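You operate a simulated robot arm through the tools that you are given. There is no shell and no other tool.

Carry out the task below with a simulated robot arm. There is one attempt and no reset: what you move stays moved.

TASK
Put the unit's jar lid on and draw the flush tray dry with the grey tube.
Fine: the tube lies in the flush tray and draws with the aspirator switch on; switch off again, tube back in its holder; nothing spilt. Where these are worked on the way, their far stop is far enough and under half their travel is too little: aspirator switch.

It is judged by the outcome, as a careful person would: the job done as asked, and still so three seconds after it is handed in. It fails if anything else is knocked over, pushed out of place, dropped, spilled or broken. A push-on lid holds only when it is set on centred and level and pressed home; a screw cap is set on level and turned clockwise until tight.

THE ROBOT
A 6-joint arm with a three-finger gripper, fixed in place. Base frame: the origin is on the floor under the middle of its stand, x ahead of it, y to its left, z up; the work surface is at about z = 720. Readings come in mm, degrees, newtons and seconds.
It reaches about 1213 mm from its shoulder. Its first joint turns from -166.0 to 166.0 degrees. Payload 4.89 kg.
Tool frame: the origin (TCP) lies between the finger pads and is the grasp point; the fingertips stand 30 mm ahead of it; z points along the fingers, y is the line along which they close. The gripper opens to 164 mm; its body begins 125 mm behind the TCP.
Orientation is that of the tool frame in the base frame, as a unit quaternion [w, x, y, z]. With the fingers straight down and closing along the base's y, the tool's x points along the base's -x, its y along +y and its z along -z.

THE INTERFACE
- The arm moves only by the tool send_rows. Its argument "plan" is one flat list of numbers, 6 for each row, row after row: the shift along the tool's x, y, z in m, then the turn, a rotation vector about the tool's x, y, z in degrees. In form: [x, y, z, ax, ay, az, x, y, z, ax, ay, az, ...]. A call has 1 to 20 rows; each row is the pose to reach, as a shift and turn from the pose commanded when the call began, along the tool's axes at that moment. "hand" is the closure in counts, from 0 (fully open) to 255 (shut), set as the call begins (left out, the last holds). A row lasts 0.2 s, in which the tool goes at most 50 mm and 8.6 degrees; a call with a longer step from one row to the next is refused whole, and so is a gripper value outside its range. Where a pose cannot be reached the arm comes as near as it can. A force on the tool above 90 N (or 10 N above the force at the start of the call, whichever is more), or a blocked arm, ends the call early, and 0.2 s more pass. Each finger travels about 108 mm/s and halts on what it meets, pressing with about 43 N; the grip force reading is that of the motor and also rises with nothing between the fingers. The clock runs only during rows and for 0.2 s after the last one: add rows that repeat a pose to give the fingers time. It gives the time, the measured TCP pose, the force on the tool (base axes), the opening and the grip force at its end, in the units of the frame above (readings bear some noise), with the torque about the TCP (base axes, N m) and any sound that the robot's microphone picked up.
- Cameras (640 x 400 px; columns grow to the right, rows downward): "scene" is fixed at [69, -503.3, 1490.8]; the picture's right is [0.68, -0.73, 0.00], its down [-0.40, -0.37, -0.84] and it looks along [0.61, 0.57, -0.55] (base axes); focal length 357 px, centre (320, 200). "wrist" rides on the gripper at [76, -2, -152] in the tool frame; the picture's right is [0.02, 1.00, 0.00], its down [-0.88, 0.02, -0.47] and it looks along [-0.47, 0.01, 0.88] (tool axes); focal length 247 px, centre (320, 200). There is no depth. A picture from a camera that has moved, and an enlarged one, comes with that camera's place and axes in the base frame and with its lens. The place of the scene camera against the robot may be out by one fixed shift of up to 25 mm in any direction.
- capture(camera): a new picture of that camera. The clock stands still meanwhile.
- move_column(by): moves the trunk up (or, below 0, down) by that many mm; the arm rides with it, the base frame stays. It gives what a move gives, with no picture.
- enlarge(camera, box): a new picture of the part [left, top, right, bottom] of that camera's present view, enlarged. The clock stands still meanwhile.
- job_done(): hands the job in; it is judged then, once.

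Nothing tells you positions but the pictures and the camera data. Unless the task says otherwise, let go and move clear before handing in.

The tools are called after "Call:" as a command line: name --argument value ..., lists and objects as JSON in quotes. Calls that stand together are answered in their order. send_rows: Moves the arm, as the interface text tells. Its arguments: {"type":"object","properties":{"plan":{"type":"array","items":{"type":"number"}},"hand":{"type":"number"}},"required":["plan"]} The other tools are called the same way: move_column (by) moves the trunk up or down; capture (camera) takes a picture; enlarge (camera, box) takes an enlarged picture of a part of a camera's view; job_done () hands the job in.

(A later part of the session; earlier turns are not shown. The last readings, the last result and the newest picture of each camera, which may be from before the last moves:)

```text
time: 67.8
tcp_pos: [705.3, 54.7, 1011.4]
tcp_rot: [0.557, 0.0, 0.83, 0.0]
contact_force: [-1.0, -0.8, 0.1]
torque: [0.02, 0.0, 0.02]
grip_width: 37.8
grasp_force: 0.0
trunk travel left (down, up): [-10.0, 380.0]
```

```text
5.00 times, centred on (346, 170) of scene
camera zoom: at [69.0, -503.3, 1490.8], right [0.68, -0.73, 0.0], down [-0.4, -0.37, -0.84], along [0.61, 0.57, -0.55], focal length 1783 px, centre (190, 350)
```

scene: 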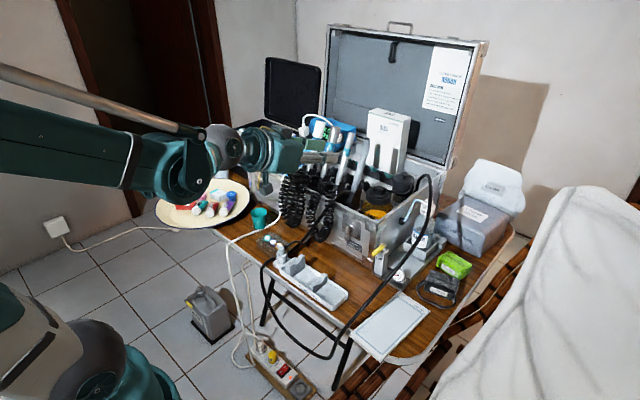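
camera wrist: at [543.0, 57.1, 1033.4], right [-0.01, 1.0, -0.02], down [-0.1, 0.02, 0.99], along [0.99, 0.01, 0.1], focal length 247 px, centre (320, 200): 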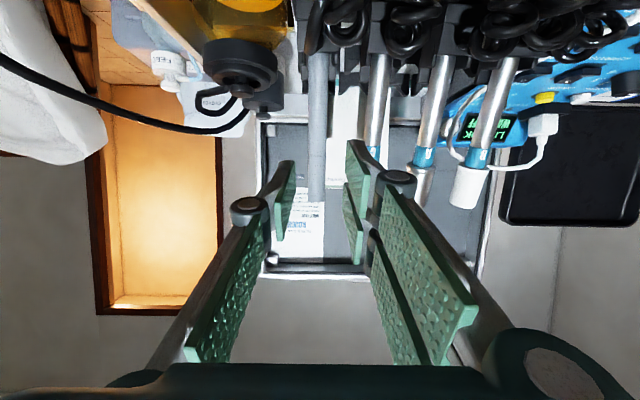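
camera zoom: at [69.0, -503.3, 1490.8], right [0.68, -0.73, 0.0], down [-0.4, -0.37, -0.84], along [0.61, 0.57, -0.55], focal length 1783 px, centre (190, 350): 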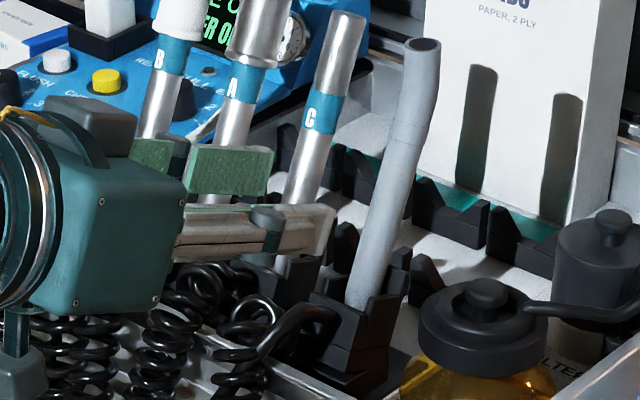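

Tube is centred between the pads. I'll advance along the approach line most of the way and check clearances.

Call:
send_rows --plan '[0, 0, 0.02, 0, 0, 0, 0, 0, 0.04, 0, 0, 0, 0, 0, 0.06, 0, 0, 0, 0, 0, 0.075, 0, 0, 0, 0, 0, 0.075, 0, 0, 0]'

Call:
enlarge --camera "wrist" --box '[230, 0, 430, 260]'

Call:
enlarge --camera "scene" --box '[310, 140, 390, 205]'

```text
time: 69.0
tcp_pos: [776.2, 56.6, 983.2]
tcp_rot: [0.557, 0.0, 0.831, 0.0]
contact_force: [-0.2, 0.2, 0.7]
torque: [0.03, 0.03, -0.01]
grip_width: 37.9
grasp_force: 0.0
trunk travel left (down, up): [-10.0, 380.0]
```

```text
1.54 times, centred on (330, 130) of wrist
camera zoom: at [606.5, 55.7, 972.1], right [-0.01, 1.0, -0.02], down [-0.1, 0.02, 0.99], along [0.99, 0.01, 0.1], focal length 380 px, centre (305, 308)
```

zoom: 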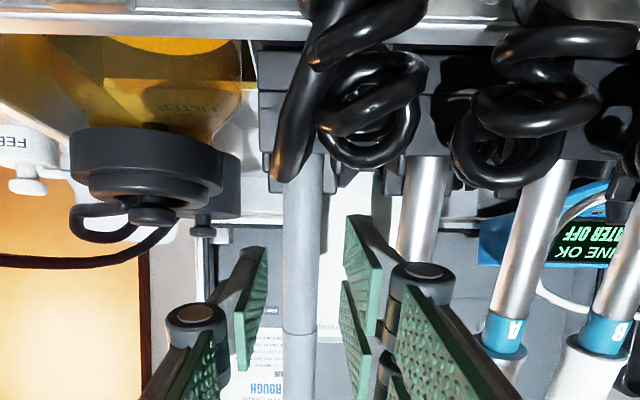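

```text
6.15 times, centred on (350, 172) of scene
camera zoom: at [69.0, -503.3, 1490.8], right [0.68, -0.73, 0.0], down [-0.4, -0.37, -0.84], along [0.61, 0.57, -0.55], focal length 2195 px, centre (135, 369)
```

zoom: 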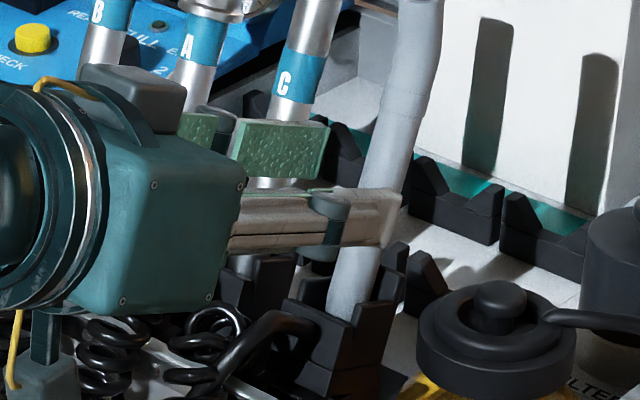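

Good alignment and clearance to handpiece C. I'll advance the last 35 mm and close.

Call:
send_rows --plan '[0, 0, 0.01, 0, 0, 0, 0, 0, 0.02, 0, 0, 0, 0, 0, 0.03, 0, 0, 0, 0, 0, 0.035, 0, 0, 0, 0, 0, 0.035, 0, 0, 0]'

Call:
enlarge --camera "wrist" --box '[230, 0, 430, 260]'

Call:
enlarge --camera "scene" --box '[310, 140, 390, 205]'

```text
time: 70.2
tcp_pos: [807.7, 57.4, 969.5]
tcp_rot: [0.557, 0.0, 0.83, 0.0]
contact_force: [-0.2, -0.8, -0.1]
torque: [0.0, 0.0, 0.03]
grip_width: 37.9
grasp_force: 0.2
trunk travel left (down, up): [-10.0, 380.0]
```

```text
1.54 times, centred on (330, 130) of wrist
camera zoom: at [638.6, 56.3, 958.3], right [-0.01, 1.0, -0.02], down [-0.1, 0.02, 0.99], along [0.99, 0.01, 0.1], focal length 380 px, centre (305, 308)
```

zoom: 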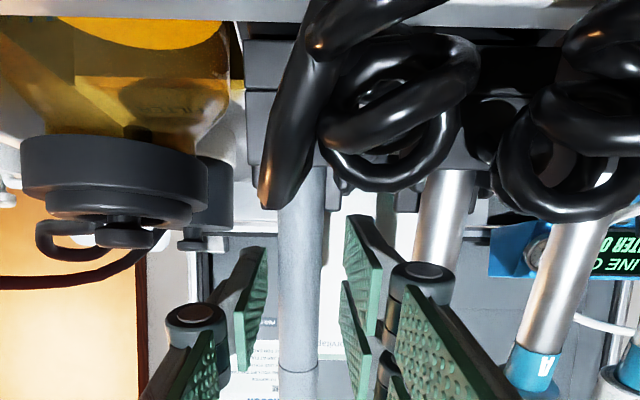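

```text
6.15 times, centred on (350, 172) of scene
camera zoom: at [69.0, -503.3, 1490.8], right [0.68, -0.73, 0.0], down [-0.4, -0.37, -0.84], along [0.61, 0.57, -0.55], focal length 2195 px, centre (135, 369)
```

zoom: 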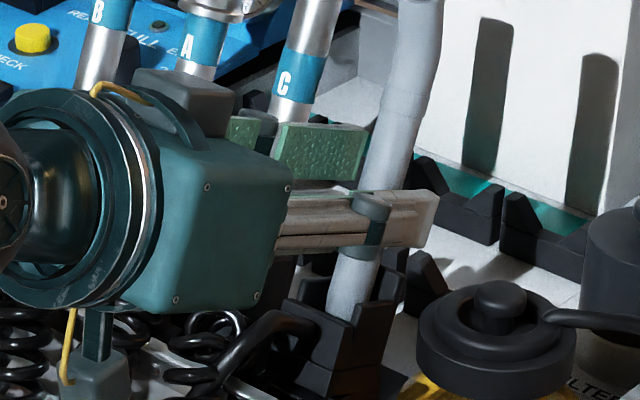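

The tube is between the pads near the tips. Closing.

Call:
send_rows --plan '[0, 0, 0, 0, 0, 0, 0, 0, 0, 0, 0, 0, 0, 0, 0, 0, 0, 0, 0, 0, 0, 0, 0, 0]' --hand 255

Call:
enlarge --camera "wrist" --box '[230, 0, 430, 260]'

```text
time: 71.2
tcp_pos: [808.4, 56.3, 969.3]
tcp_rot: [0.557, 0.0, 0.831, 0.0]
contact_force: [0.5, -7.0, 2.3]
torque: [-0.49, -0.01, 0.11]
grip_width: 18.4
grasp_force: 43.2
trunk travel left (down, up): [-10.0, 380.0]
```

```text
1.54 times, centred on (330, 130) of wrist
camera zoom: at [638.5, 56.0, 958.3], right [-0.01, 1.0, -0.02], down [-0.1, 0.02, 0.99], along [0.99, 0.01, 0.1], focal length 380 px, centre (305, 308)
```

zoom: 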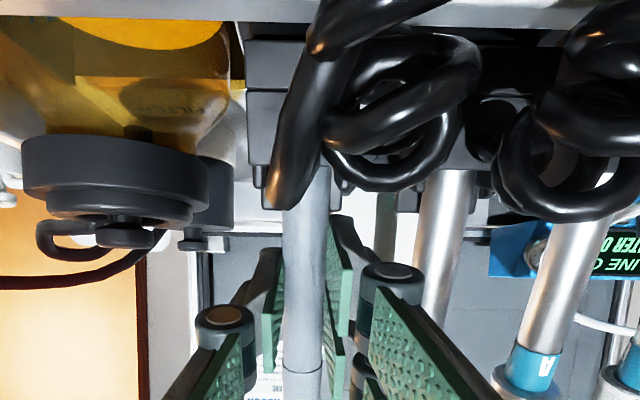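

Gripped at 18.4 mm with a 7 N sideways load, so I'm slightly off centre. I'll ease the hand over a millimetre to relieve it.

Call:
send_rows --plan '[0, -0.0006, 0, 0, 0, 0, 0, -0.0012, 0, 0, 0, 0, 0, -0.0012, 0, 0, 0, 0]'

```text
time: 72.0
tcp_pos: [808.1, 56.4, 969.3]
tcp_rot: [0.557, 0.0, 0.831, 0.0]
contact_force: [0.3, 0.8, 0.5]
torque: [0.0, 0.0, 0.03]
grip_width: 18.6
grasp_force: 42.8
trunk travel left (down, up): [-10.0, 380.0]
```

Load relieved. Now I'll draw the tube out along its own axis slowly.

Call:
send_rows --plan '[-0.004, 0, 0, 0, 0, 0, -0.01, 0, 0, 0, 0, 0, -0.016, 0, 0, 0, 0, 0, -0.022, 0, 0, 0, 0, 0, -0.03, 0, 0, 0, 0, 0, -0.03, 0, 0, 0, 0, 0]'

Call:
enlarge --camera "scene" --box '[310, 130, 390, 210]'

Call:
enlarge --camera "wrist" --box '[230, 0, 430, 260]'

```text
time: 73.4
tcp_pos: [818.0, 53.8, 998.0]
tcp_rot: [0.556, 0.0, 0.831, 0.0]
contact_force: [0.3, -0.9, -0.8]
torque: [-0.01, -0.01, 0.0]
grip_width: 18.4
grasp_force: 43.1
trunk travel left (down, up): [-10.0, 380.0]
```

```text
5.00 times, centred on (350, 170) of scene
camera zoom: at [69.0, -503.3, 1490.8], right [0.68, -0.73, 0.0], down [-0.4, -0.37, -0.84], along [0.61, 0.57, -0.55], focal length 1783 px, centre (170, 350)
```

zoom: 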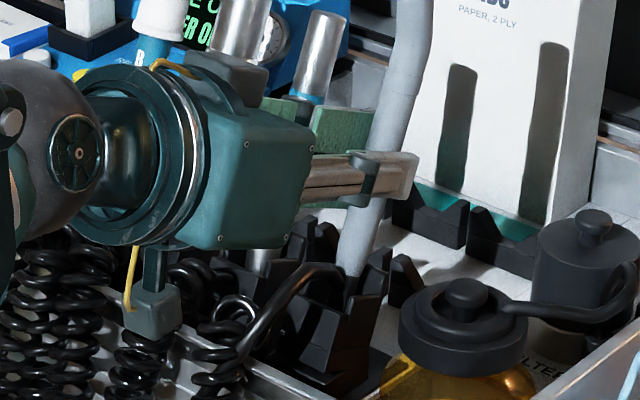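

```text
1.54 times, centred on (330, 130) of wrist
camera zoom: at [648.8, 54.3, 986.6], right [-0.01, 1.0, -0.02], down [-0.1, 0.02, 0.99], along [0.99, 0.01, 0.1], focal length 380 px, centre (305, 308)
```

zoom: 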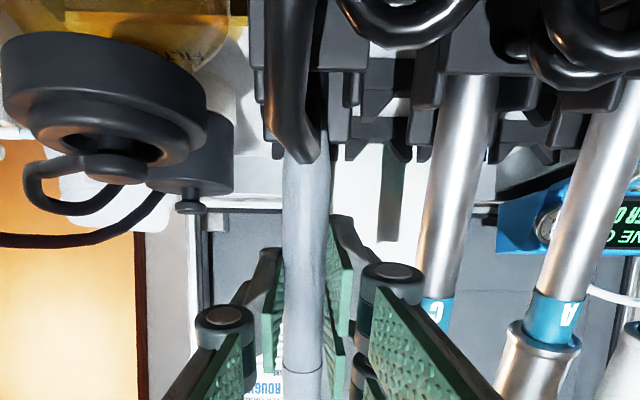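

It's sliding out freely with its hose following. I'll keep pulling along the axis until it is clear of the holder.

Call:
send_rows --plan '[-0.015, 0, 0, 0, 0, 0, -0.03, 0, 0, 0, 0, 0, -0.045, 0, 0, 0, 0, 0, -0.06, 0, 0, 0, 0, 0, -0.07, 0, 0, 0, 0, 0, -0.07, 0, 0, 0, 0, 0]'

Call:
enlarge --camera "scene" --box '[310, 110, 390, 210]'

Call:
capture --camera "wrist"

```text
time: 74.8
tcp_pos: [845.3, 56.0, 1061.8]
tcp_rot: [0.557, 0.0, 0.831, 0.001]
contact_force: [0.0, -0.1, -0.7]
torque: [0.0, 0.0, 0.0]
grip_width: 18.5
grasp_force: 43.2
trunk travel left (down, up): [-10.0, 380.0]
```

```text
4.00 times, centred on (350, 160) of scene
camera zoom: at [69.0, -503.3, 1490.8], right [0.68, -0.73, 0.0], down [-0.4, -0.37, -0.84], along [0.61, 0.57, -0.55], focal length 1427 px, centre (200, 360)
```

zoom: 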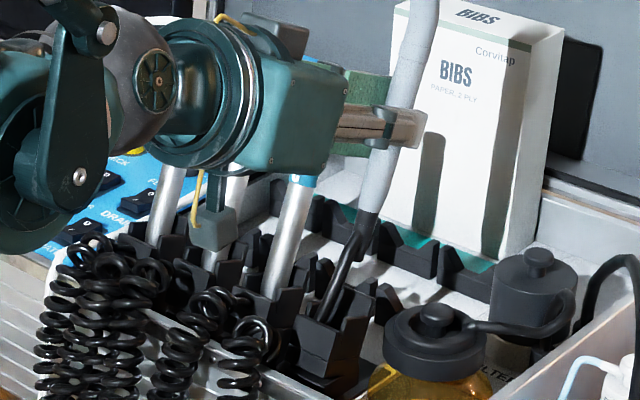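

```text
taken
camera wrist: at [675.7, 54.3, 1051.1], right [-0.01, 1.0, -0.02], down [-0.1, 0.02, 0.99], along [0.99, 0.01, 0.1], focal length 247 px, centre (320, 200)
```

wrist: 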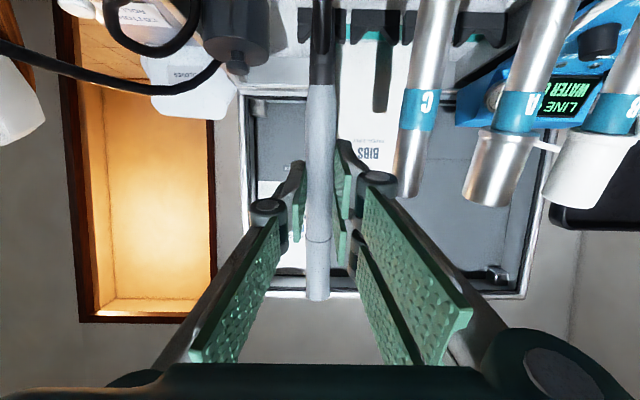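

The tube is clear of its holder: grey part ends 65 mm below my grip, then a black ferrule and the hose. I'll carry it back over the front of the case toward the tray, keeping it upright for now.

Call:
send_rows --plan '[-0.01, 0, -0.01, 0, 0, 0, 0.0, -0.003, -0.045, 0, 0, 0, 0.013, -0.008, -0.08, 0, 0, 0, 0.026, -0.013, -0.115, 0, 0, 0, 0.039, -0.018, -0.15, 0, 0, 0, 0.052, -0.023, -0.185, 0, 0, 0, 0.065, -0.028, -0.215, 0, 0, 0, 0.0748, -0.03, -0.2345, 0, 0, 0, 0.0748, -0.03, -0.2345, 0, 0, 0]'

Call:
capture --camera "scene"

Call:
capture --camera "wrist"

```text
time: 76.8
tcp_pos: [600.1, 25.8, 1080.1]
tcp_rot: [0.557, 0.0, 0.831, 0.0]
contact_force: [0.3, -0.8, -1.3]
torque: [-0.01, 0.05, 0.0]
grip_width: 18.2
grasp_force: 42.8
trunk travel left (down, up): [-10.0, 380.0]
```

```text
taken
```

scene: 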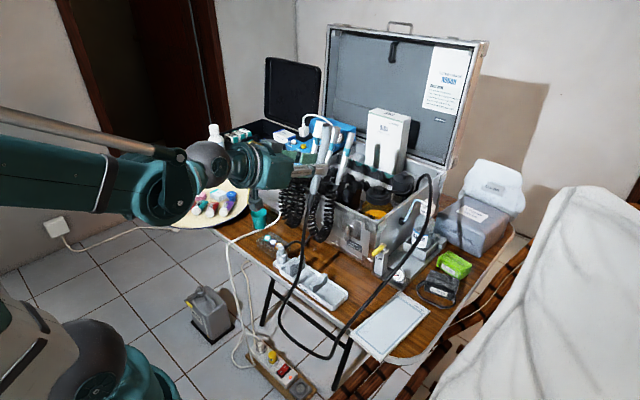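

```text
taken
camera wrist: at [430.3, 24.7, 1068.7], right [-0.01, 1.0, -0.02], down [-0.1, 0.02, 0.99], along [0.99, 0.01, 0.1], focal length 247 px, centre (320, 200)
```

wrist: 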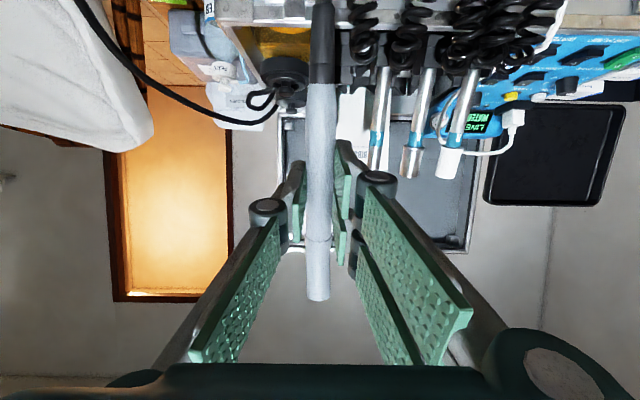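

The hose follows easily. Now I'll roll +90° so the mouth points toward −y.

Call:
send_rows --plan '[0, 0, 0, 0, 0, 8, 0, 0, 0, 0, 0, 16, 0, 0, 0, 0, 0, 24, 0, 0, 0, 0, 0, 32, 0, 0, 0, 0, 0, 40, 0, 0, 0, 0, 0, 48, 0, 0, 0, 0, 0, 56, 0, 0, 0, 0, 0, 64, 0, 0, 0, 0, 0, 72, 0, 0, 0, 0, 0, 80, 0, 0, 0, 0, 0, 88, 0, 0, 0, 0, 0, 90, 0, 0, 0, 0, 0, 90]'

Call:
capture --camera "scene"

Call:
capture --camera "wrist"

```text
time: 79.6
tcp_pos: [601.3, 25.2, 1082.7]
tcp_rot: [0.394, 0.588, 0.586, 0.394]
contact_force: [-0.1, 0.9, -0.4]
torque: [0.0, -0.01, 0.0]
grip_width: 18.3
grasp_force: 42.5
trunk travel left (down, up): [-10.0, 380.0]
```

```text
taken
```

scene: 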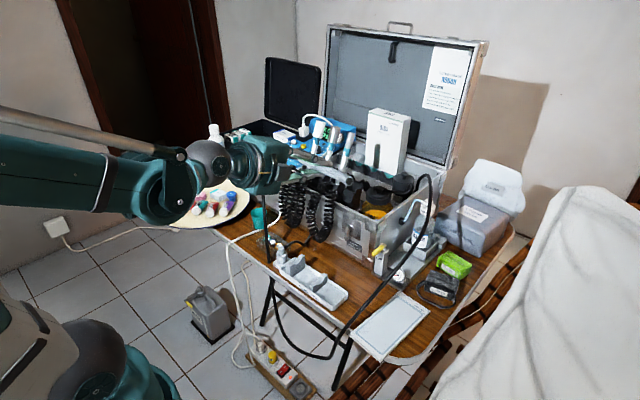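

```text
taken
camera wrist: at [459.3, 102.2, 1139.6], right [0.38, 0.02, 0.93], down [-0.43, -0.88, 0.2], along [0.82, -0.47, -0.33], focal length 247 px, centre (320, 200)
```

wrist: 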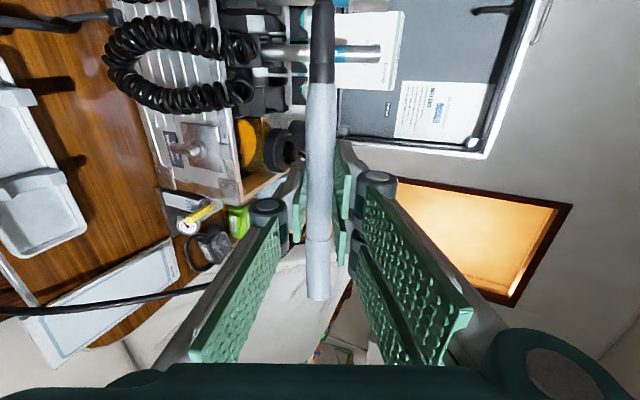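

The tube lies horizontally in the hand now, mouth to −y. I'll add the tray's 12° slope and pitch the hand a bit more downward.

Call:
send_rows --plan '[0, 0, 0, 6.3, 0, 0, 0, 0, 0, 12.6, 0, 0, 0, 0, 0, 12.6, 0, 0]'

Call:
send_rows --plan '[0, 0, 0, 0, 3.5, 5, 0, 0, 0, 0, 7, 9.99, 0, 0, 0, 0, 7, 9.99]'

```text
time: 80.4
tcp_pos: [599.5, 25.2, 1081.1]
tcp_rot: [0.327, 0.627, 0.627, 0.327]
contact_force: [0.1, -0.5, 0.5]
torque: [0.02, -0.01, 0.0]
grip_width: 18.5
grasp_force: 43.5
trunk travel left (down, up): [-10.0, 380.0]
```

```text
time: 81.2
tcp_pos: [601.1, 25.3, 1082.3]
tcp_rot: [0.258, 0.658, 0.589, 0.392]
contact_force: [-1.1, 0.0, -0.9]
torque: [0.01, 0.02, -0.04]
grip_width: 18.3
grasp_force: 43.2
trunk travel left (down, up): [-10.0, 380.0]
```

Orientation is right. Now descending toward the tray in stages.

Call:
send_rows --plan '[-0.0066, -0.0287, 0.0099, 0, 0, 0, -0.0131, -0.0575, 0.0199, 0, 0, 0, -0.0197, -0.0862, 0.0298, 0, 0, 0, -0.0263, -0.1149, 0.0397, 0, 0, 0, -0.0328, -0.1437, 0.0497, 0, 0, 0, -0.0394, -0.1724, 0.0596, 0, 0, 0, -0.0394, -0.1724, 0.0596, 0, 0, 0]'

Call:
capture --camera "scene"

Call:
capture --camera "wrist"

```text
time: 82.8
tcp_pos: [551.1, 22.9, 900.4]
tcp_rot: [0.259, 0.658, 0.588, 0.392]
contact_force: [-0.9, -0.1, -0.3]
torque: [0.02, -0.01, -0.01]
grip_width: 18.9
grasp_force: 42.8
trunk travel left (down, up): [-10.0, 380.0]
```

```text
taken
```

scene: 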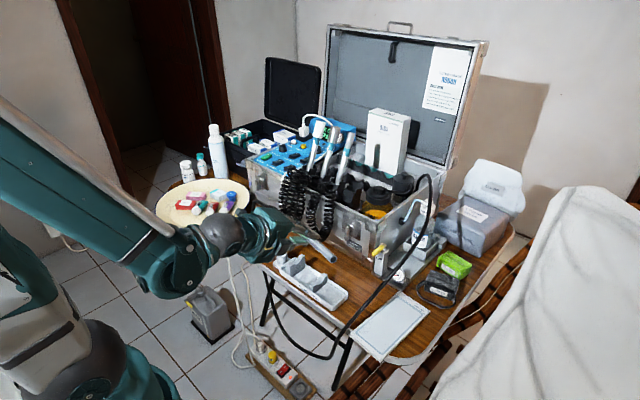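

```text
taken
camera wrist: at [425.3, 79.7, 1002.3], right [0.57, -0.15, 0.81], down [-0.38, -0.92, 0.09], along [0.73, -0.36, -0.58], focal length 247 px, centre (320, 200)
```

wrist: 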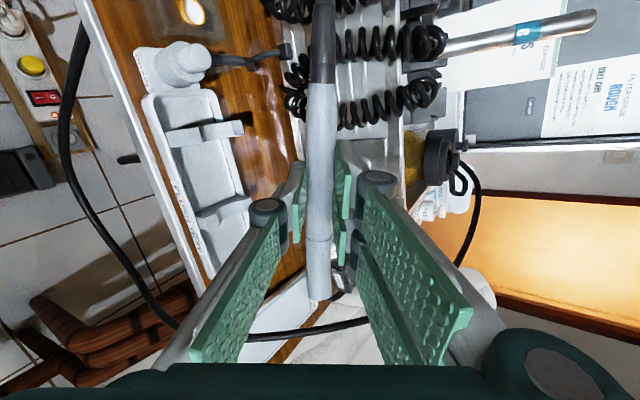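

Reachable so far. Continuing down to just above the tray.

Call:
send_rows --plan '[-0.0042, -0.016, 0.0112, 0, 0, 0, -0.0084, -0.032, 0.0224, 0, 0, 0, -0.0127, -0.048, 0.0336, 0, 0, 0, -0.0127, -0.048, 0.0336, 0, 0, 0]'

Call:
enlarge --camera "scene" --box '[240, 190, 368, 310]'

Call:
capture --camera "wrist"

```text
time: 83.8
tcp_pos: [551.0, 23.5, 854.3]
tcp_rot: [0.259, 0.658, 0.589, 0.391]
contact_force: [0.0, -0.2, -0.5]
torque: [0.0, -0.02, -0.03]
grip_width: 18.9
grasp_force: 43.2
out of reach, approached as far as the arm can: row 3, 4
trunk travel left (down, up): [-10.0, 380.0]
```

```text
3.33 times, centred on (304, 250) of scene
camera zoom: at [69.0, -503.3, 1490.8], right [0.68, -0.73, 0.0], down [-0.4, -0.37, -0.84], along [0.61, 0.57, -0.55], focal length 1189 px, centre (373, 33)
```

zoom: 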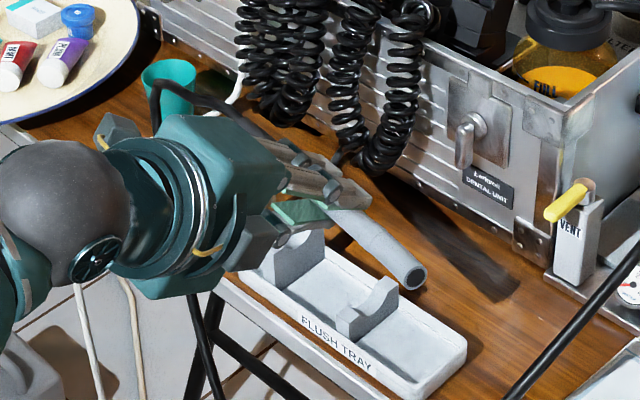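

```text
taken
camera wrist: at [424.9, 80.2, 955.7], right [0.57, -0.15, 0.8], down [-0.38, -0.92, 0.09], along [0.73, -0.36, -0.59], focal length 247 px, centre (320, 200)
```

wrist: 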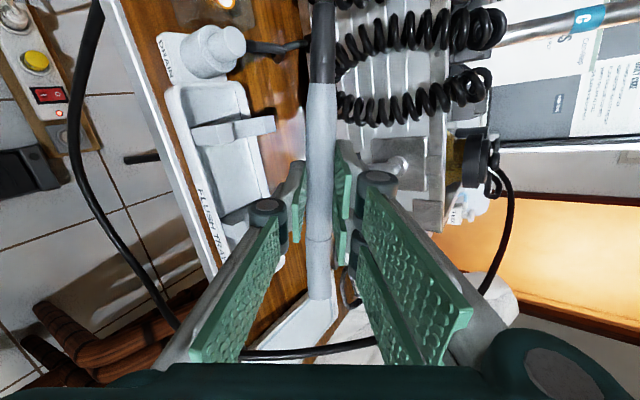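

The wrist reaches its limit at this pitch, so I'll pitch the hand 20° more downward about the tube's axis and then go on down.

Call:
send_rows --plan '[0, 0, 0, 7, 0, 0, 0, 0, 0, 14, 0, 0, 0, 0, 0, 20, 0, 0, 0, 0, 0, 20, 0, 0]'

Call:
send_rows --plan '[-0.0035, -0.0085, 0.0138, 0, 0, 0, -0.007, -0.017, 0.0276, 0, 0, 0, -0.0105, -0.0255, 0.0414, 0, 0, 0, -0.012, -0.029, 0.047, 0, 0, 0, -0.012, -0.029, 0.047, 0, 0, 0]'

Call:
enlarge --camera "scene" --box '[250, 210, 362, 300]'

Call:
capture --camera "wrist"

```text
time: 84.8
tcp_pos: [550.3, 22.9, 854.3]
tcp_rot: [0.14, 0.693, 0.648, 0.283]
contact_force: [0.1, -0.3, 0.1]
torque: [-0.03, 0.0, 0.03]
grip_width: 18.9
grasp_force: 43.2
trunk travel left (down, up): [-10.0, 380.0]
```

```text
time: 86.0
tcp_pos: [553.4, 24.8, 799.1]
tcp_rot: [0.14, 0.693, 0.648, 0.284]
contact_force: [0.7, -0.3, -0.1]
torque: [0.03, -0.02, 0.03]
grip_width: 19.0
grasp_force: 43.3
trunk travel left (down, up): [-10.0, 380.0]
```

```text
4.44 times, centred on (306, 255) of scene
camera zoom: at [69.0, -503.3, 1490.8], right [0.68, -0.73, 0.0], down [-0.4, -0.37, -0.84], along [0.61, 0.57, -0.55], focal length 1585 px, centre (382, -44)
```

zoom: 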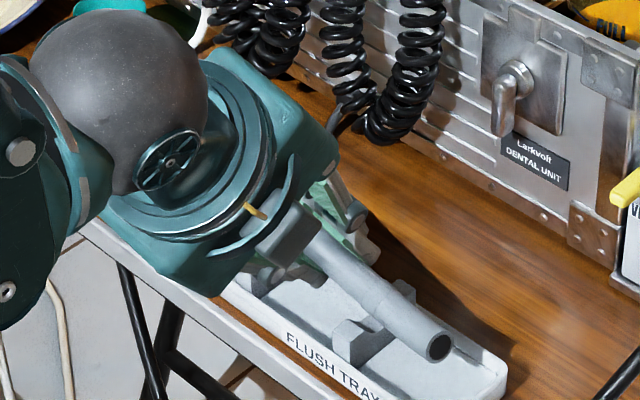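

```text
taken
camera wrist: at [465.2, 72.6, 936.9], right [0.82, -0.1, 0.57], down [-0.26, -0.94, 0.2], along [0.52, -0.31, -0.8], focal length 247 px, centre (320, 200)
```

wrist: 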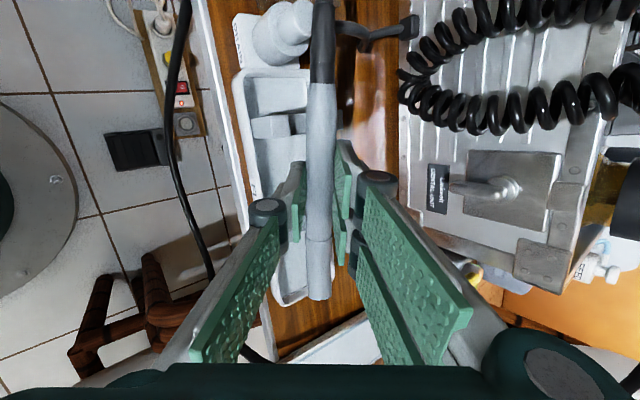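

Nearly there. I'll zoom to check the tube over the tray centreline before lowering the last 25 mm.

Call:
enlarge --camera "wrist" --box '[220, 60, 380, 310]'

Call:
enlarge --camera "wrist" --box '[220, 0, 348, 80]'

Call:
enlarge --camera "scene" --box '[290, 245, 354, 300]'

```text
1.60 times, centred on (300, 185) of wrist
camera zoom: at [465.2, 72.6, 936.9], right [0.82, -0.1, 0.57], down [-0.26, -0.94, 0.2], along [0.52, -0.31, -0.8], focal length 395 px, centre (352, 224)
```

zoom: 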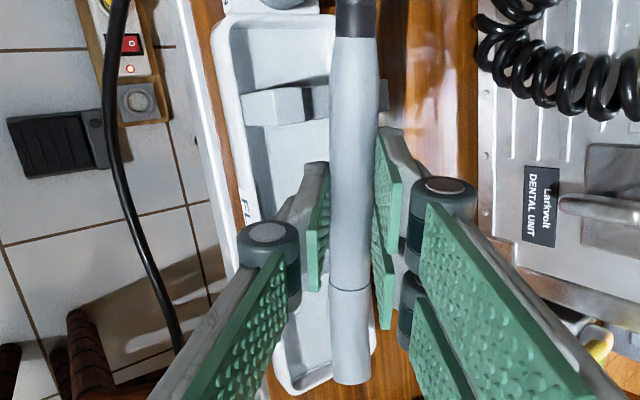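

```text
5.00 times, centred on (284, 40) of wrist
camera zoom: at [465.2, 72.6, 936.9], right [0.82, -0.1, 0.57], down [-0.26, -0.94, 0.2], along [0.52, -0.31, -0.8], focal length 1235 px, centre (500, 1000)
```

zoom: 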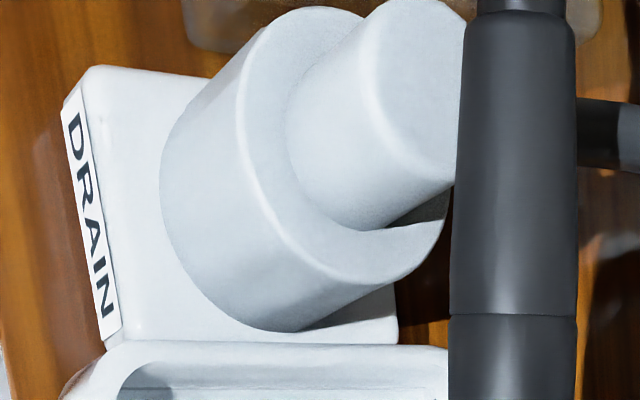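

```text
7.27 times, centred on (322, 272) of scene
camera zoom: at [69.0, -503.3, 1490.8], right [0.68, -0.73, 0.0], down [-0.4, -0.37, -0.84], along [0.61, 0.57, -0.55], focal length 2594 px, centre (306, -327)
```

zoom: 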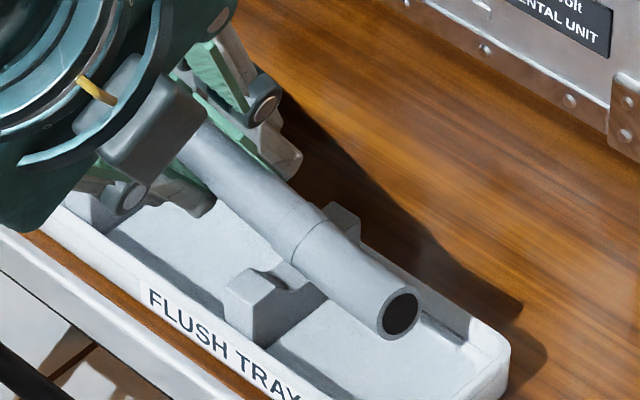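

The ferrule is longer than I assumed: the tube spans 213 mm, so it just fits between the tray's −y end and the drain post. I'll lay it down first, then regrip to slide it and roll the bend down. Lowering with a small X correction.

Call:
send_rows --plan '[-0.0006, -0.0021, 0.005, 0, 0, 0, -0.0012, -0.0042, 0.01, 0, 0, 0, -0.0018, -0.0063, 0.0151, 0, 0, 0, -0.0018, -0.0063, 0.0151, 0, 0, 0]'

Call:
enlarge --camera "scene" --box '[270, 235, 354, 300]'

Call:
enlarge --camera "wrist" --box '[220, 60, 380, 310]'

Call:
enlarge --camera "wrist" --box '[220, 0, 348, 80]'

```text
time: 87.0
tcp_pos: [556.7, 23.9, 785.0]
tcp_rot: [0.141, 0.692, 0.648, 0.285]
contact_force: [3.5, -8.9, 51.9]
torque: [0.66, -0.58, -0.16]
grip_width: 19.0
grasp_force: 43.3
trunk travel left (down, up): [-10.0, 380.0]
```

```text
6.15 times, centred on (312, 268) of scene
camera zoom: at [69.0, -503.3, 1490.8], right [0.68, -0.73, 0.0], down [-0.4, -0.37, -0.84], along [0.61, 0.57, -0.55], focal length 2195 px, centre (369, -215)
```

zoom: 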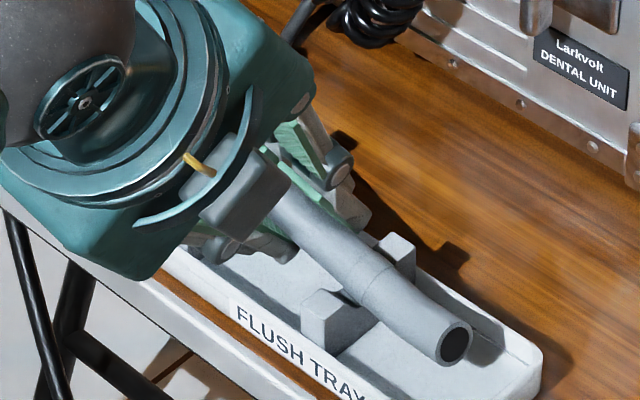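

```text
1.60 times, centred on (300, 185) of wrist
camera zoom: at [468.4, 73.2, 921.7], right [0.82, -0.1, 0.57], down [-0.26, -0.94, 0.2], along [0.52, -0.31, -0.8], focal length 395 px, centre (352, 224)
```

zoom: 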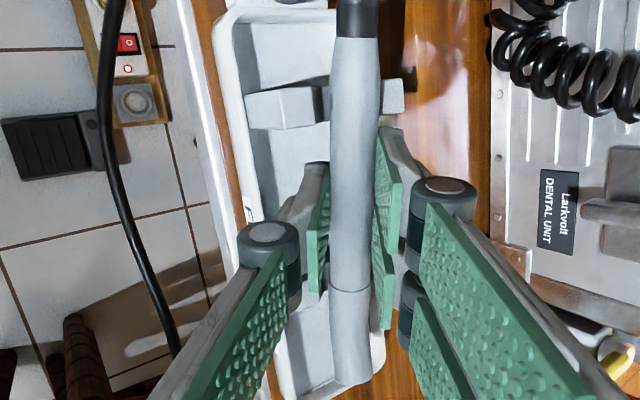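

```text
5.00 times, centred on (284, 40) of wrist
camera zoom: at [468.4, 73.2, 921.7], right [0.82, -0.1, 0.57], down [-0.26, -0.94, 0.2], along [0.52, -0.31, -0.8], focal length 1235 px, centre (500, 1000)
```

zoom: 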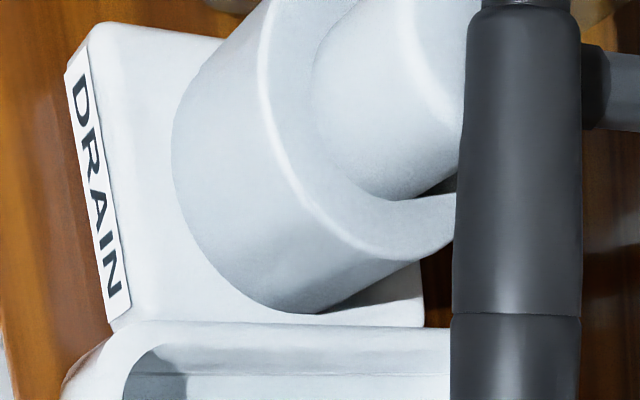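

It is resting on both cradles (load splits between them). I'll ease the pressure off, then release gently.

Call:
send_rows --plan '[0.0002, 0.0006, -0.0008, 0, 0, 0, 0.0004, 0.0011, -0.0015, 0, 0, 0, 0.0004, 0.0011, -0.0015, 0, 0, 0]'

```text
time: 87.8
tcp_pos: [557.3, 25.5, 784.3]
tcp_rot: [0.14, 0.693, 0.648, 0.283]
contact_force: [3.2, -11.6, 25.5]
torque: [0.29, -0.28, -0.17]
grip_width: 19.0
grasp_force: 43.2
trunk travel left (down, up): [-10.0, 380.0]
```

Some push remains, partly from the post along the tube. I'll move 2 mm toward −y and up about a millimetre more.

Call:
send_rows --plan '[-0.0008, 0.0005, -0.0006, 0, 0, 0, -0.0017, 0.0009, -0.0013, 0, 0, 0, -0.0017, 0.0009, -0.0013, 0, 0, 0]'

Call:
enlarge --camera "scene" --box '[270, 235, 354, 300]'

```text
time: 88.6
tcp_pos: [556.4, 23.8, 784.1]
tcp_rot: [0.14, 0.692, 0.648, 0.284]
contact_force: [0.3, 0.1, -0.2]
torque: [0.01, 0.0, 0.0]
grip_width: 19.1
grasp_force: 43.4
trunk travel left (down, up): [-10.0, 380.0]
```

```text
6.15 times, centred on (312, 268) of scene
camera zoom: at [69.0, -503.3, 1490.8], right [0.68, -0.73, 0.0], down [-0.4, -0.37, -0.84], along [0.61, 0.57, -0.55], focal length 2195 px, centre (369, -215)
```

zoom: 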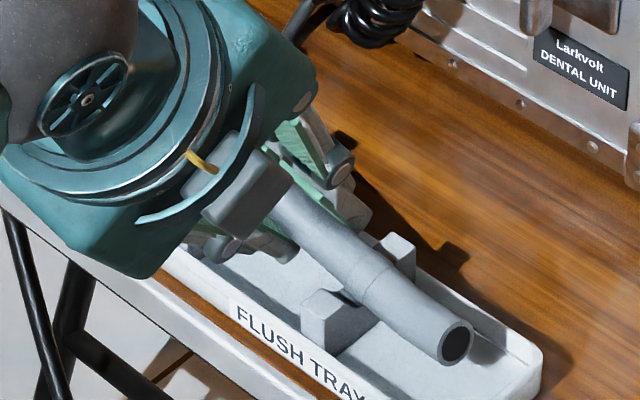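

Free now. The fingertips ride above the low cradle's lobes, so I can shift the tube toward −y right away: up 4 mm, 12 mm over, then down again until it touches.

Call:
send_rows --plan '[0.0008, 0.0022, -0.0032, 0, 0, 0, -0.0052, 0.003, -0.0043, 0, 0, 0, -0.0113, 0.0037, -0.0054, 0, 0, 0, -0.0113, 0.0037, -0.0054, 0, 0, 0]'

Call:
enlarge --camera "scene" --box '[270, 235, 354, 300]'

Call:
enlarge --camera "wrist" --box '[220, 0, 348, 80]'

Call:
enlarge --camera "wrist" --box '[240, 200, 368, 320]'

```text
time: 89.6
tcp_pos: [557.7, 9.6, 788.4]
tcp_rot: [0.141, 0.693, 0.647, 0.283]
contact_force: [-0.2, -0.5, 0.5]
torque: [0.01, -0.03, -0.02]
grip_width: 19.0
grasp_force: 43.2
trunk travel left (down, up): [-10.0, 380.0]
```

```text
6.15 times, centred on (312, 268) of scene
camera zoom: at [69.0, -503.3, 1490.8], right [0.68, -0.73, 0.0], down [-0.4, -0.37, -0.84], along [0.61, 0.57, -0.55], focal length 2195 px, centre (369, -215)
```

zoom: 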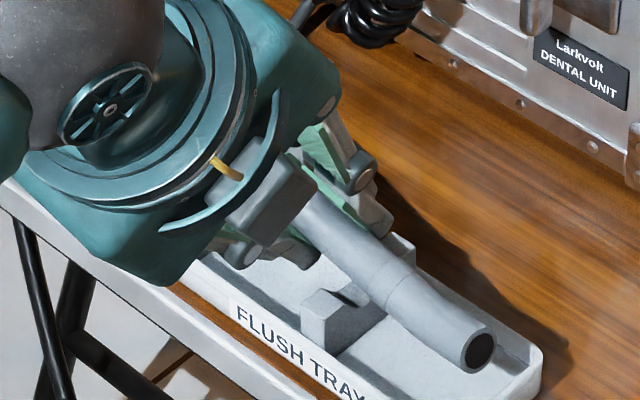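

```text
5.00 times, centred on (284, 40) of wrist
camera zoom: at [469.1, 59.8, 927.5], right [0.82, -0.1, 0.57], down [-0.26, -0.95, 0.2], along [0.52, -0.31, -0.8], focal length 1235 px, centre (500, 1000)
```

zoom: 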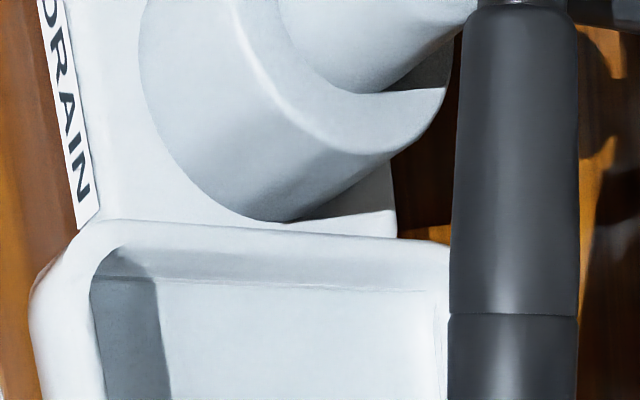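

```text
3.33 times, centred on (304, 260) of wrist
camera zoom: at [469.1, 59.8, 927.5], right [0.82, -0.1, 0.57], down [-0.26, -0.95, 0.2], along [0.52, -0.31, -0.8], focal length 823 px, centre (373, 0)
```

zoom: 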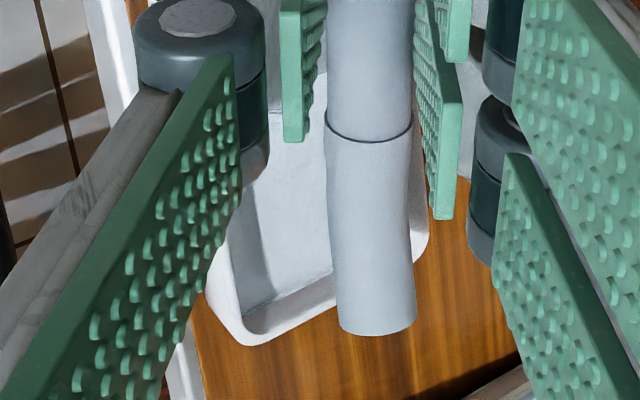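

Mouth is inside the tray end and the ferrule is now short of the post. Lowering until it touches.

Call:
send_rows --plan '[-0.0004, -0.0011, 0.0016, 0, 0, 0, -0.0008, -0.0022, 0.0032, 0, 0, 0, -0.0013, -0.0034, 0.0048, 0, 0, 0, -0.0013, -0.0034, 0.0048, 0, 0, 0]'

Call:
send_rows --plan '[-0.0004, -0.0011, 0.0016, 0, 0, 0, -0.0004, -0.0011, 0.0016, 0, 0, 0]'

Call:
send_rows --plan '[-0.0004, -0.0011, 0.0016, 0, 0, 0, -0.0004, -0.0011, 0.0016, 0, 0, 0]'

```text
time: 90.6
tcp_pos: [558.6, 10.2, 783.6]
tcp_rot: [0.141, 0.693, 0.648, 0.283]
contact_force: [0.7, -0.7, -1.1]
torque: [-0.01, 0.05, 0.02]
grip_width: 18.7
grasp_force: 42.9
trunk travel left (down, up): [-10.0, 380.0]
```

```text
time: 91.2
tcp_pos: [558.9, 10.8, 781.7]
tcp_rot: [0.142, 0.692, 0.648, 0.284]
contact_force: [-10.5, 0.6, 40.5]
torque: [-0.97, -0.76, -0.3]
grip_width: 18.9
grasp_force: 43.0
trunk travel left (down, up): [-10.0, 380.0]
```

```text
time: 91.7
tcp_pos: [558.6, 11.2, 783.4]
tcp_rot: [0.142, 0.692, 0.647, 0.287]
contact_force: [-18.9, -3.2, 77.2]
torque: [-2.03, -1.46, -0.47]
grip_width: 18.8
grasp_force: 43.0
trunk travel left (down, up): [-10.0, 380.0]
stopped in row 2: the force on the tool passed its limit at 92 N (the readings are from after the stop); the commanded pose is now the measured one
```

Contact at the low cradle's far side with high force, so I'm stopping there. I'll ease up 3 mm and look closely at what is touching.

Call:
send_rows --plan '[0.0006, 0.0017, -0.0024, 0, 0, 0, 0.0006, 0.0017, -0.0024, 0, 0, 0]'

Call:
enlarge --camera "scene" --box '[300, 255, 348, 290]'

Call:
enlarge --camera "scene" --box '[270, 235, 318, 270]'

Call:
enlarge --camera "wrist" --box '[270, 60, 398, 220]'

```text
time: 92.3
tcp_pos: [559.1, 10.5, 782.2]
tcp_rot: [0.141, 0.693, 0.647, 0.284]
contact_force: [-6.5, 1.2, 13.5]
torque: [-0.32, -0.19, -0.13]
grip_width: 18.8
grasp_force: 43.1
trunk travel left (down, up): [-10.0, 380.0]
```

```text
11.43 times, centred on (324, 272) of scene
camera zoom: at [69.0, -503.3, 1490.8], right [0.68, -0.73, 0.0], down [-0.4, -0.37, -0.84], along [0.61, 0.57, -0.55], focal length 4076 px, centre (274, -629)
```

zoom: 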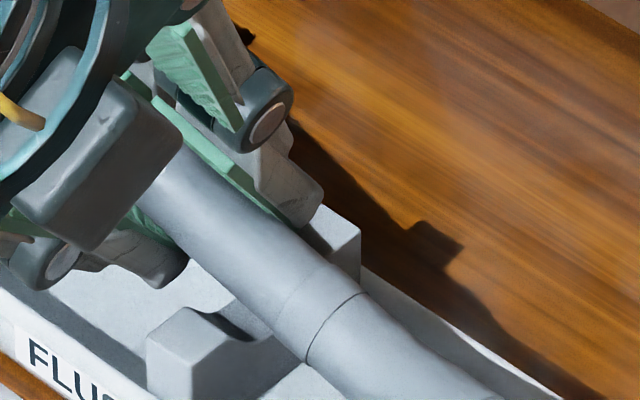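

```text
11.43 times, centred on (294, 252) of scene
camera zoom: at [69.0, -503.3, 1490.8], right [0.68, -0.73, 0.0], down [-0.4, -0.37, -0.84], along [0.61, 0.57, -0.55], focal length 4076 px, centre (617, -400)
```

zoom: 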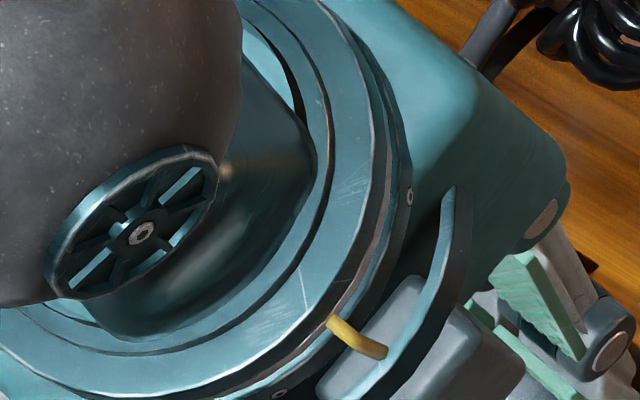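

```text
2.50 times, centred on (334, 140) of wrist
camera zoom: at [470.0, 59.7, 920.9], right [0.82, -0.1, 0.57], down [-0.26, -0.95, 0.2], along [0.52, -0.31, -0.8], focal length 617 px, centre (285, 350)
```

zoom: 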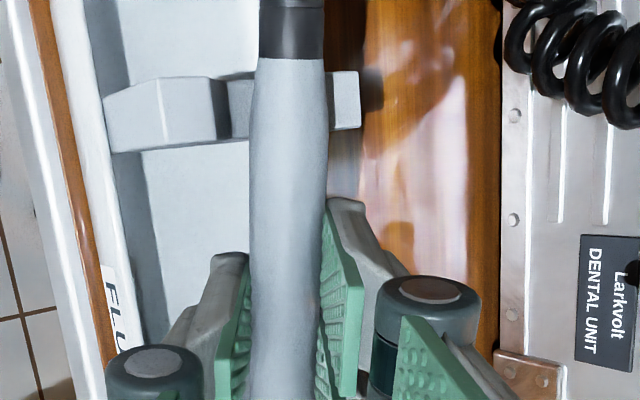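

The two-finger tip is on the low cradle's far lobe, while the tube itself is right over the notches with only a few mm to go. I'll unload slightly and release here so it settles into both notches.

Call:
send_rows --plan '[0.0002, 0.0006, -0.0008, 0, 0, 0, 0.0002, 0.0006, -0.0008, 0, 0, 0]'

Call:
send_rows --plan '[0, 0, 0, 0, 0, 0, 0, 0, 0, 0, 0, 0, 0, 0, 0, 0, 0, 0]' --hand 205

Call:
enlarge --camera "scene" --box '[270, 235, 354, 300]'

Call:
enlarge --camera "wrist" --box '[230, 0, 390, 320]'

```text
time: 92.9
tcp_pos: [559.0, 10.3, 783.9]
tcp_rot: [0.141, 0.692, 0.648, 0.285]
contact_force: [1.0, -0.4, -0.4]
torque: [0.02, -0.03, 0.01]
grip_width: 19.1
grasp_force: 42.6
trunk travel left (down, up): [-10.0, 380.0]
```

```text
time: 93.7
tcp_pos: [559.5, 10.8, 784.0]
tcp_rot: [0.141, 0.693, 0.647, 0.285]
contact_force: [1.6, 0.2, -0.3]
torque: [-0.01, 0.0, 0.03]
grip_width: 32.2
grasp_force: 0.1
trunk travel left (down, up): [-10.0, 380.0]
```

```text
6.15 times, centred on (312, 268) of scene
camera zoom: at [69.0, -503.3, 1490.8], right [0.68, -0.73, 0.0], down [-0.4, -0.37, -0.84], along [0.61, 0.57, -0.55], focal length 2195 px, centre (369, -215)
```

zoom: 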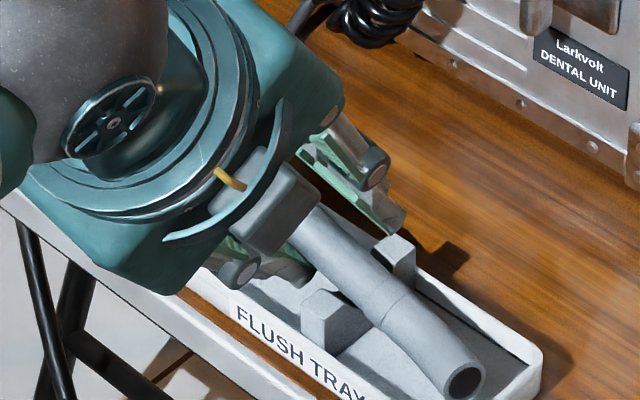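

```text
1.25 times, centred on (310, 160) of wrist
camera zoom: at [470.3, 59.4, 922.0], right [0.82, -0.1, 0.57], down [-0.26, -0.94, 0.2], along [0.52, -0.31, -0.8], focal length 309 px, centre (332, 250)
```

zoom: 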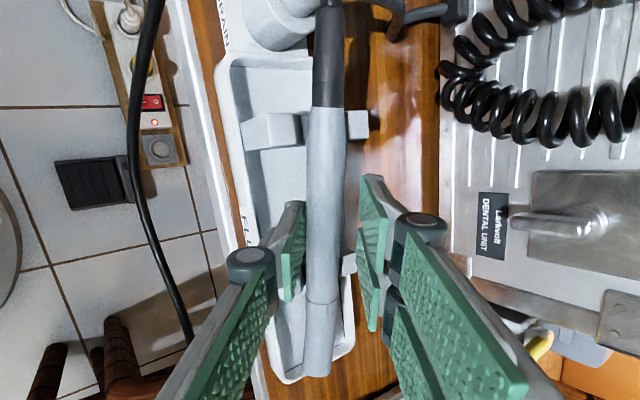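

It settled into the cradles, with the mouth inside the tray. I'll back the hand straight out along its approach line and look.

Call:
send_rows --plan '[0, 0, -0.015, 0, 0, 0, 0, 0, -0.03, 0, 0, 0, 0, 0, -0.05, 0, 0, 0, 0, 0, -0.08, 0, 0, 0, 0, 0, -0.11, 0, 0, 0, 0, 0, -0.11, 0, 0, 0]'

Call:
enlarge --camera "scene" --box '[270, 235, 354, 300]'

Call:
capture --camera "wrist"

```text
time: 95.1
tcp_pos: [497.4, -8.1, 871.7]
tcp_rot: [0.143, 0.693, 0.647, 0.285]
contact_force: [1.1, -0.2, -0.6]
torque: [0.02, 0.08, 0.04]
grip_width: 32.4
grasp_force: 0.0
trunk travel left (down, up): [-10.0, 380.0]
```

```text
6.15 times, centred on (312, 268) of scene
camera zoom: at [69.0, -503.3, 1490.8], right [0.68, -0.73, 0.0], down [-0.4, -0.37, -0.84], along [0.61, 0.57, -0.55], focal length 2195 px, centre (369, -215)
```

zoom: 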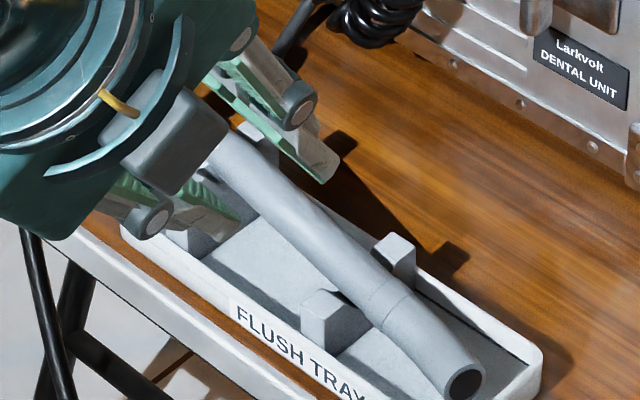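

```text
taken
camera wrist: at [407.8, 41.2, 1009.5], right [0.82, -0.1, 0.57], down [-0.26, -0.94, 0.2], along [0.52, -0.31, -0.8], focal length 247 px, centre (320, 200)
```

wrist: 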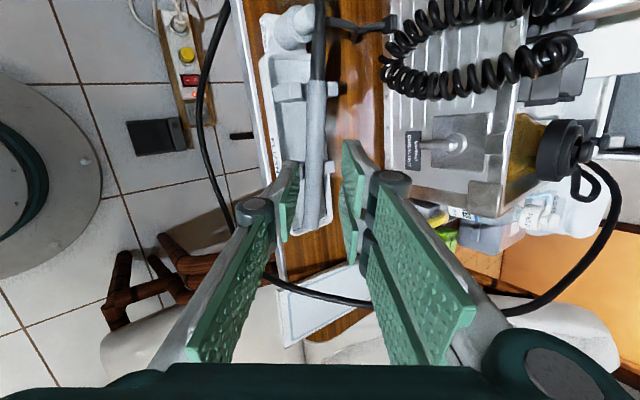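

I'll zoom on how the tube lies and how close its mouth is to the tray floor.

Call:
enlarge --camera "scene" --box '[316, 268, 356, 298]'

Call:
enlarge --camera "scene" --box '[280, 240, 336, 280]'

Call:
enlarge --camera "wrist" --box '[240, 0, 368, 80]'

Call:
enlarge --camera "wrist" --box '[256, 60, 384, 250]'

```text
13.33 times, centred on (336, 283) of scene
camera zoom: at [69.0, -503.3, 1490.8], right [0.68, -0.73, 0.0], down [-0.4, -0.37, -0.84], along [0.61, 0.57, -0.55], focal length 4755 px, centre (107, -907)
```

zoom: 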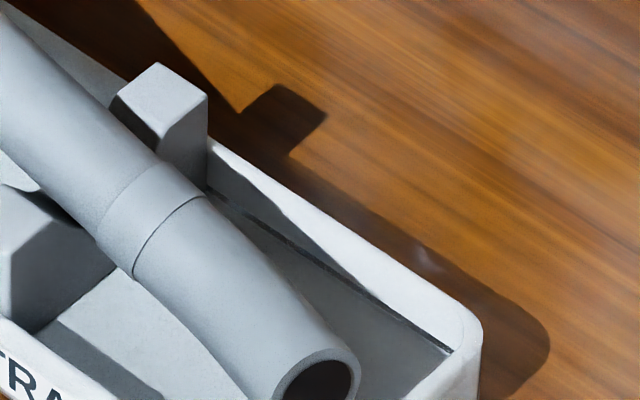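

```text
10.00 times, centred on (308, 260) of scene
camera zoom: at [69.0, -503.3, 1490.8], right [0.68, -0.73, 0.0], down [-0.4, -0.37, -0.84], along [0.61, 0.57, -0.55], focal length 3566 px, centre (440, -400)
```

zoom: 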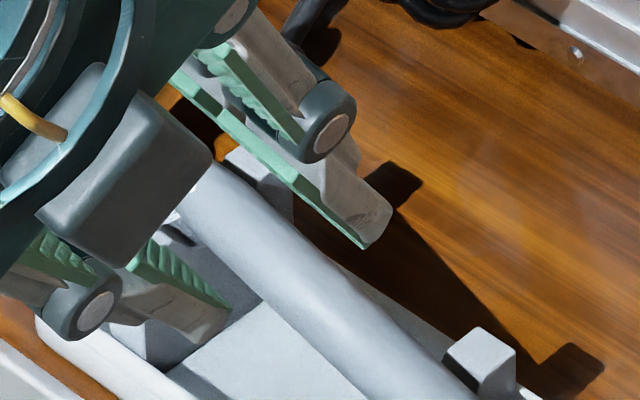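

```text
5.00 times, centred on (304, 40) of wrist
camera zoom: at [407.8, 41.2, 1009.5], right [0.82, -0.1, 0.57], down [-0.26, -0.94, 0.2], along [0.52, -0.31, -0.8], focal length 1235 px, centre (400, 1000)
```

zoom: 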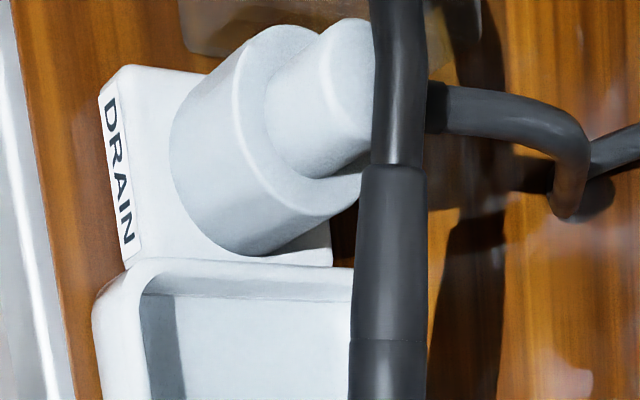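

```text
2.11 times, centred on (320, 155) of wrist
camera zoom: at [407.8, 41.2, 1009.5], right [0.82, -0.1, 0.57], down [-0.26, -0.94, 0.2], along [0.52, -0.31, -0.8], focal length 520 px, centre (320, 295)
```

zoom: 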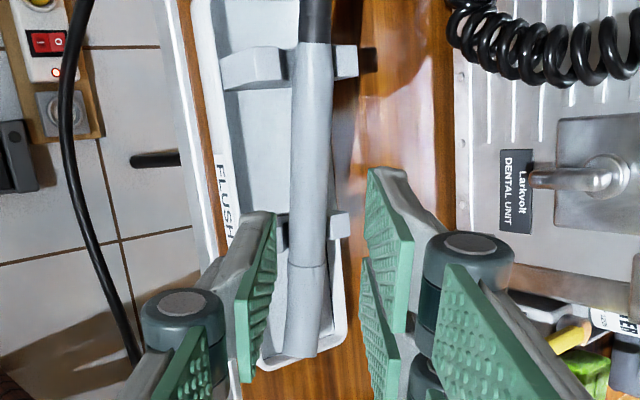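

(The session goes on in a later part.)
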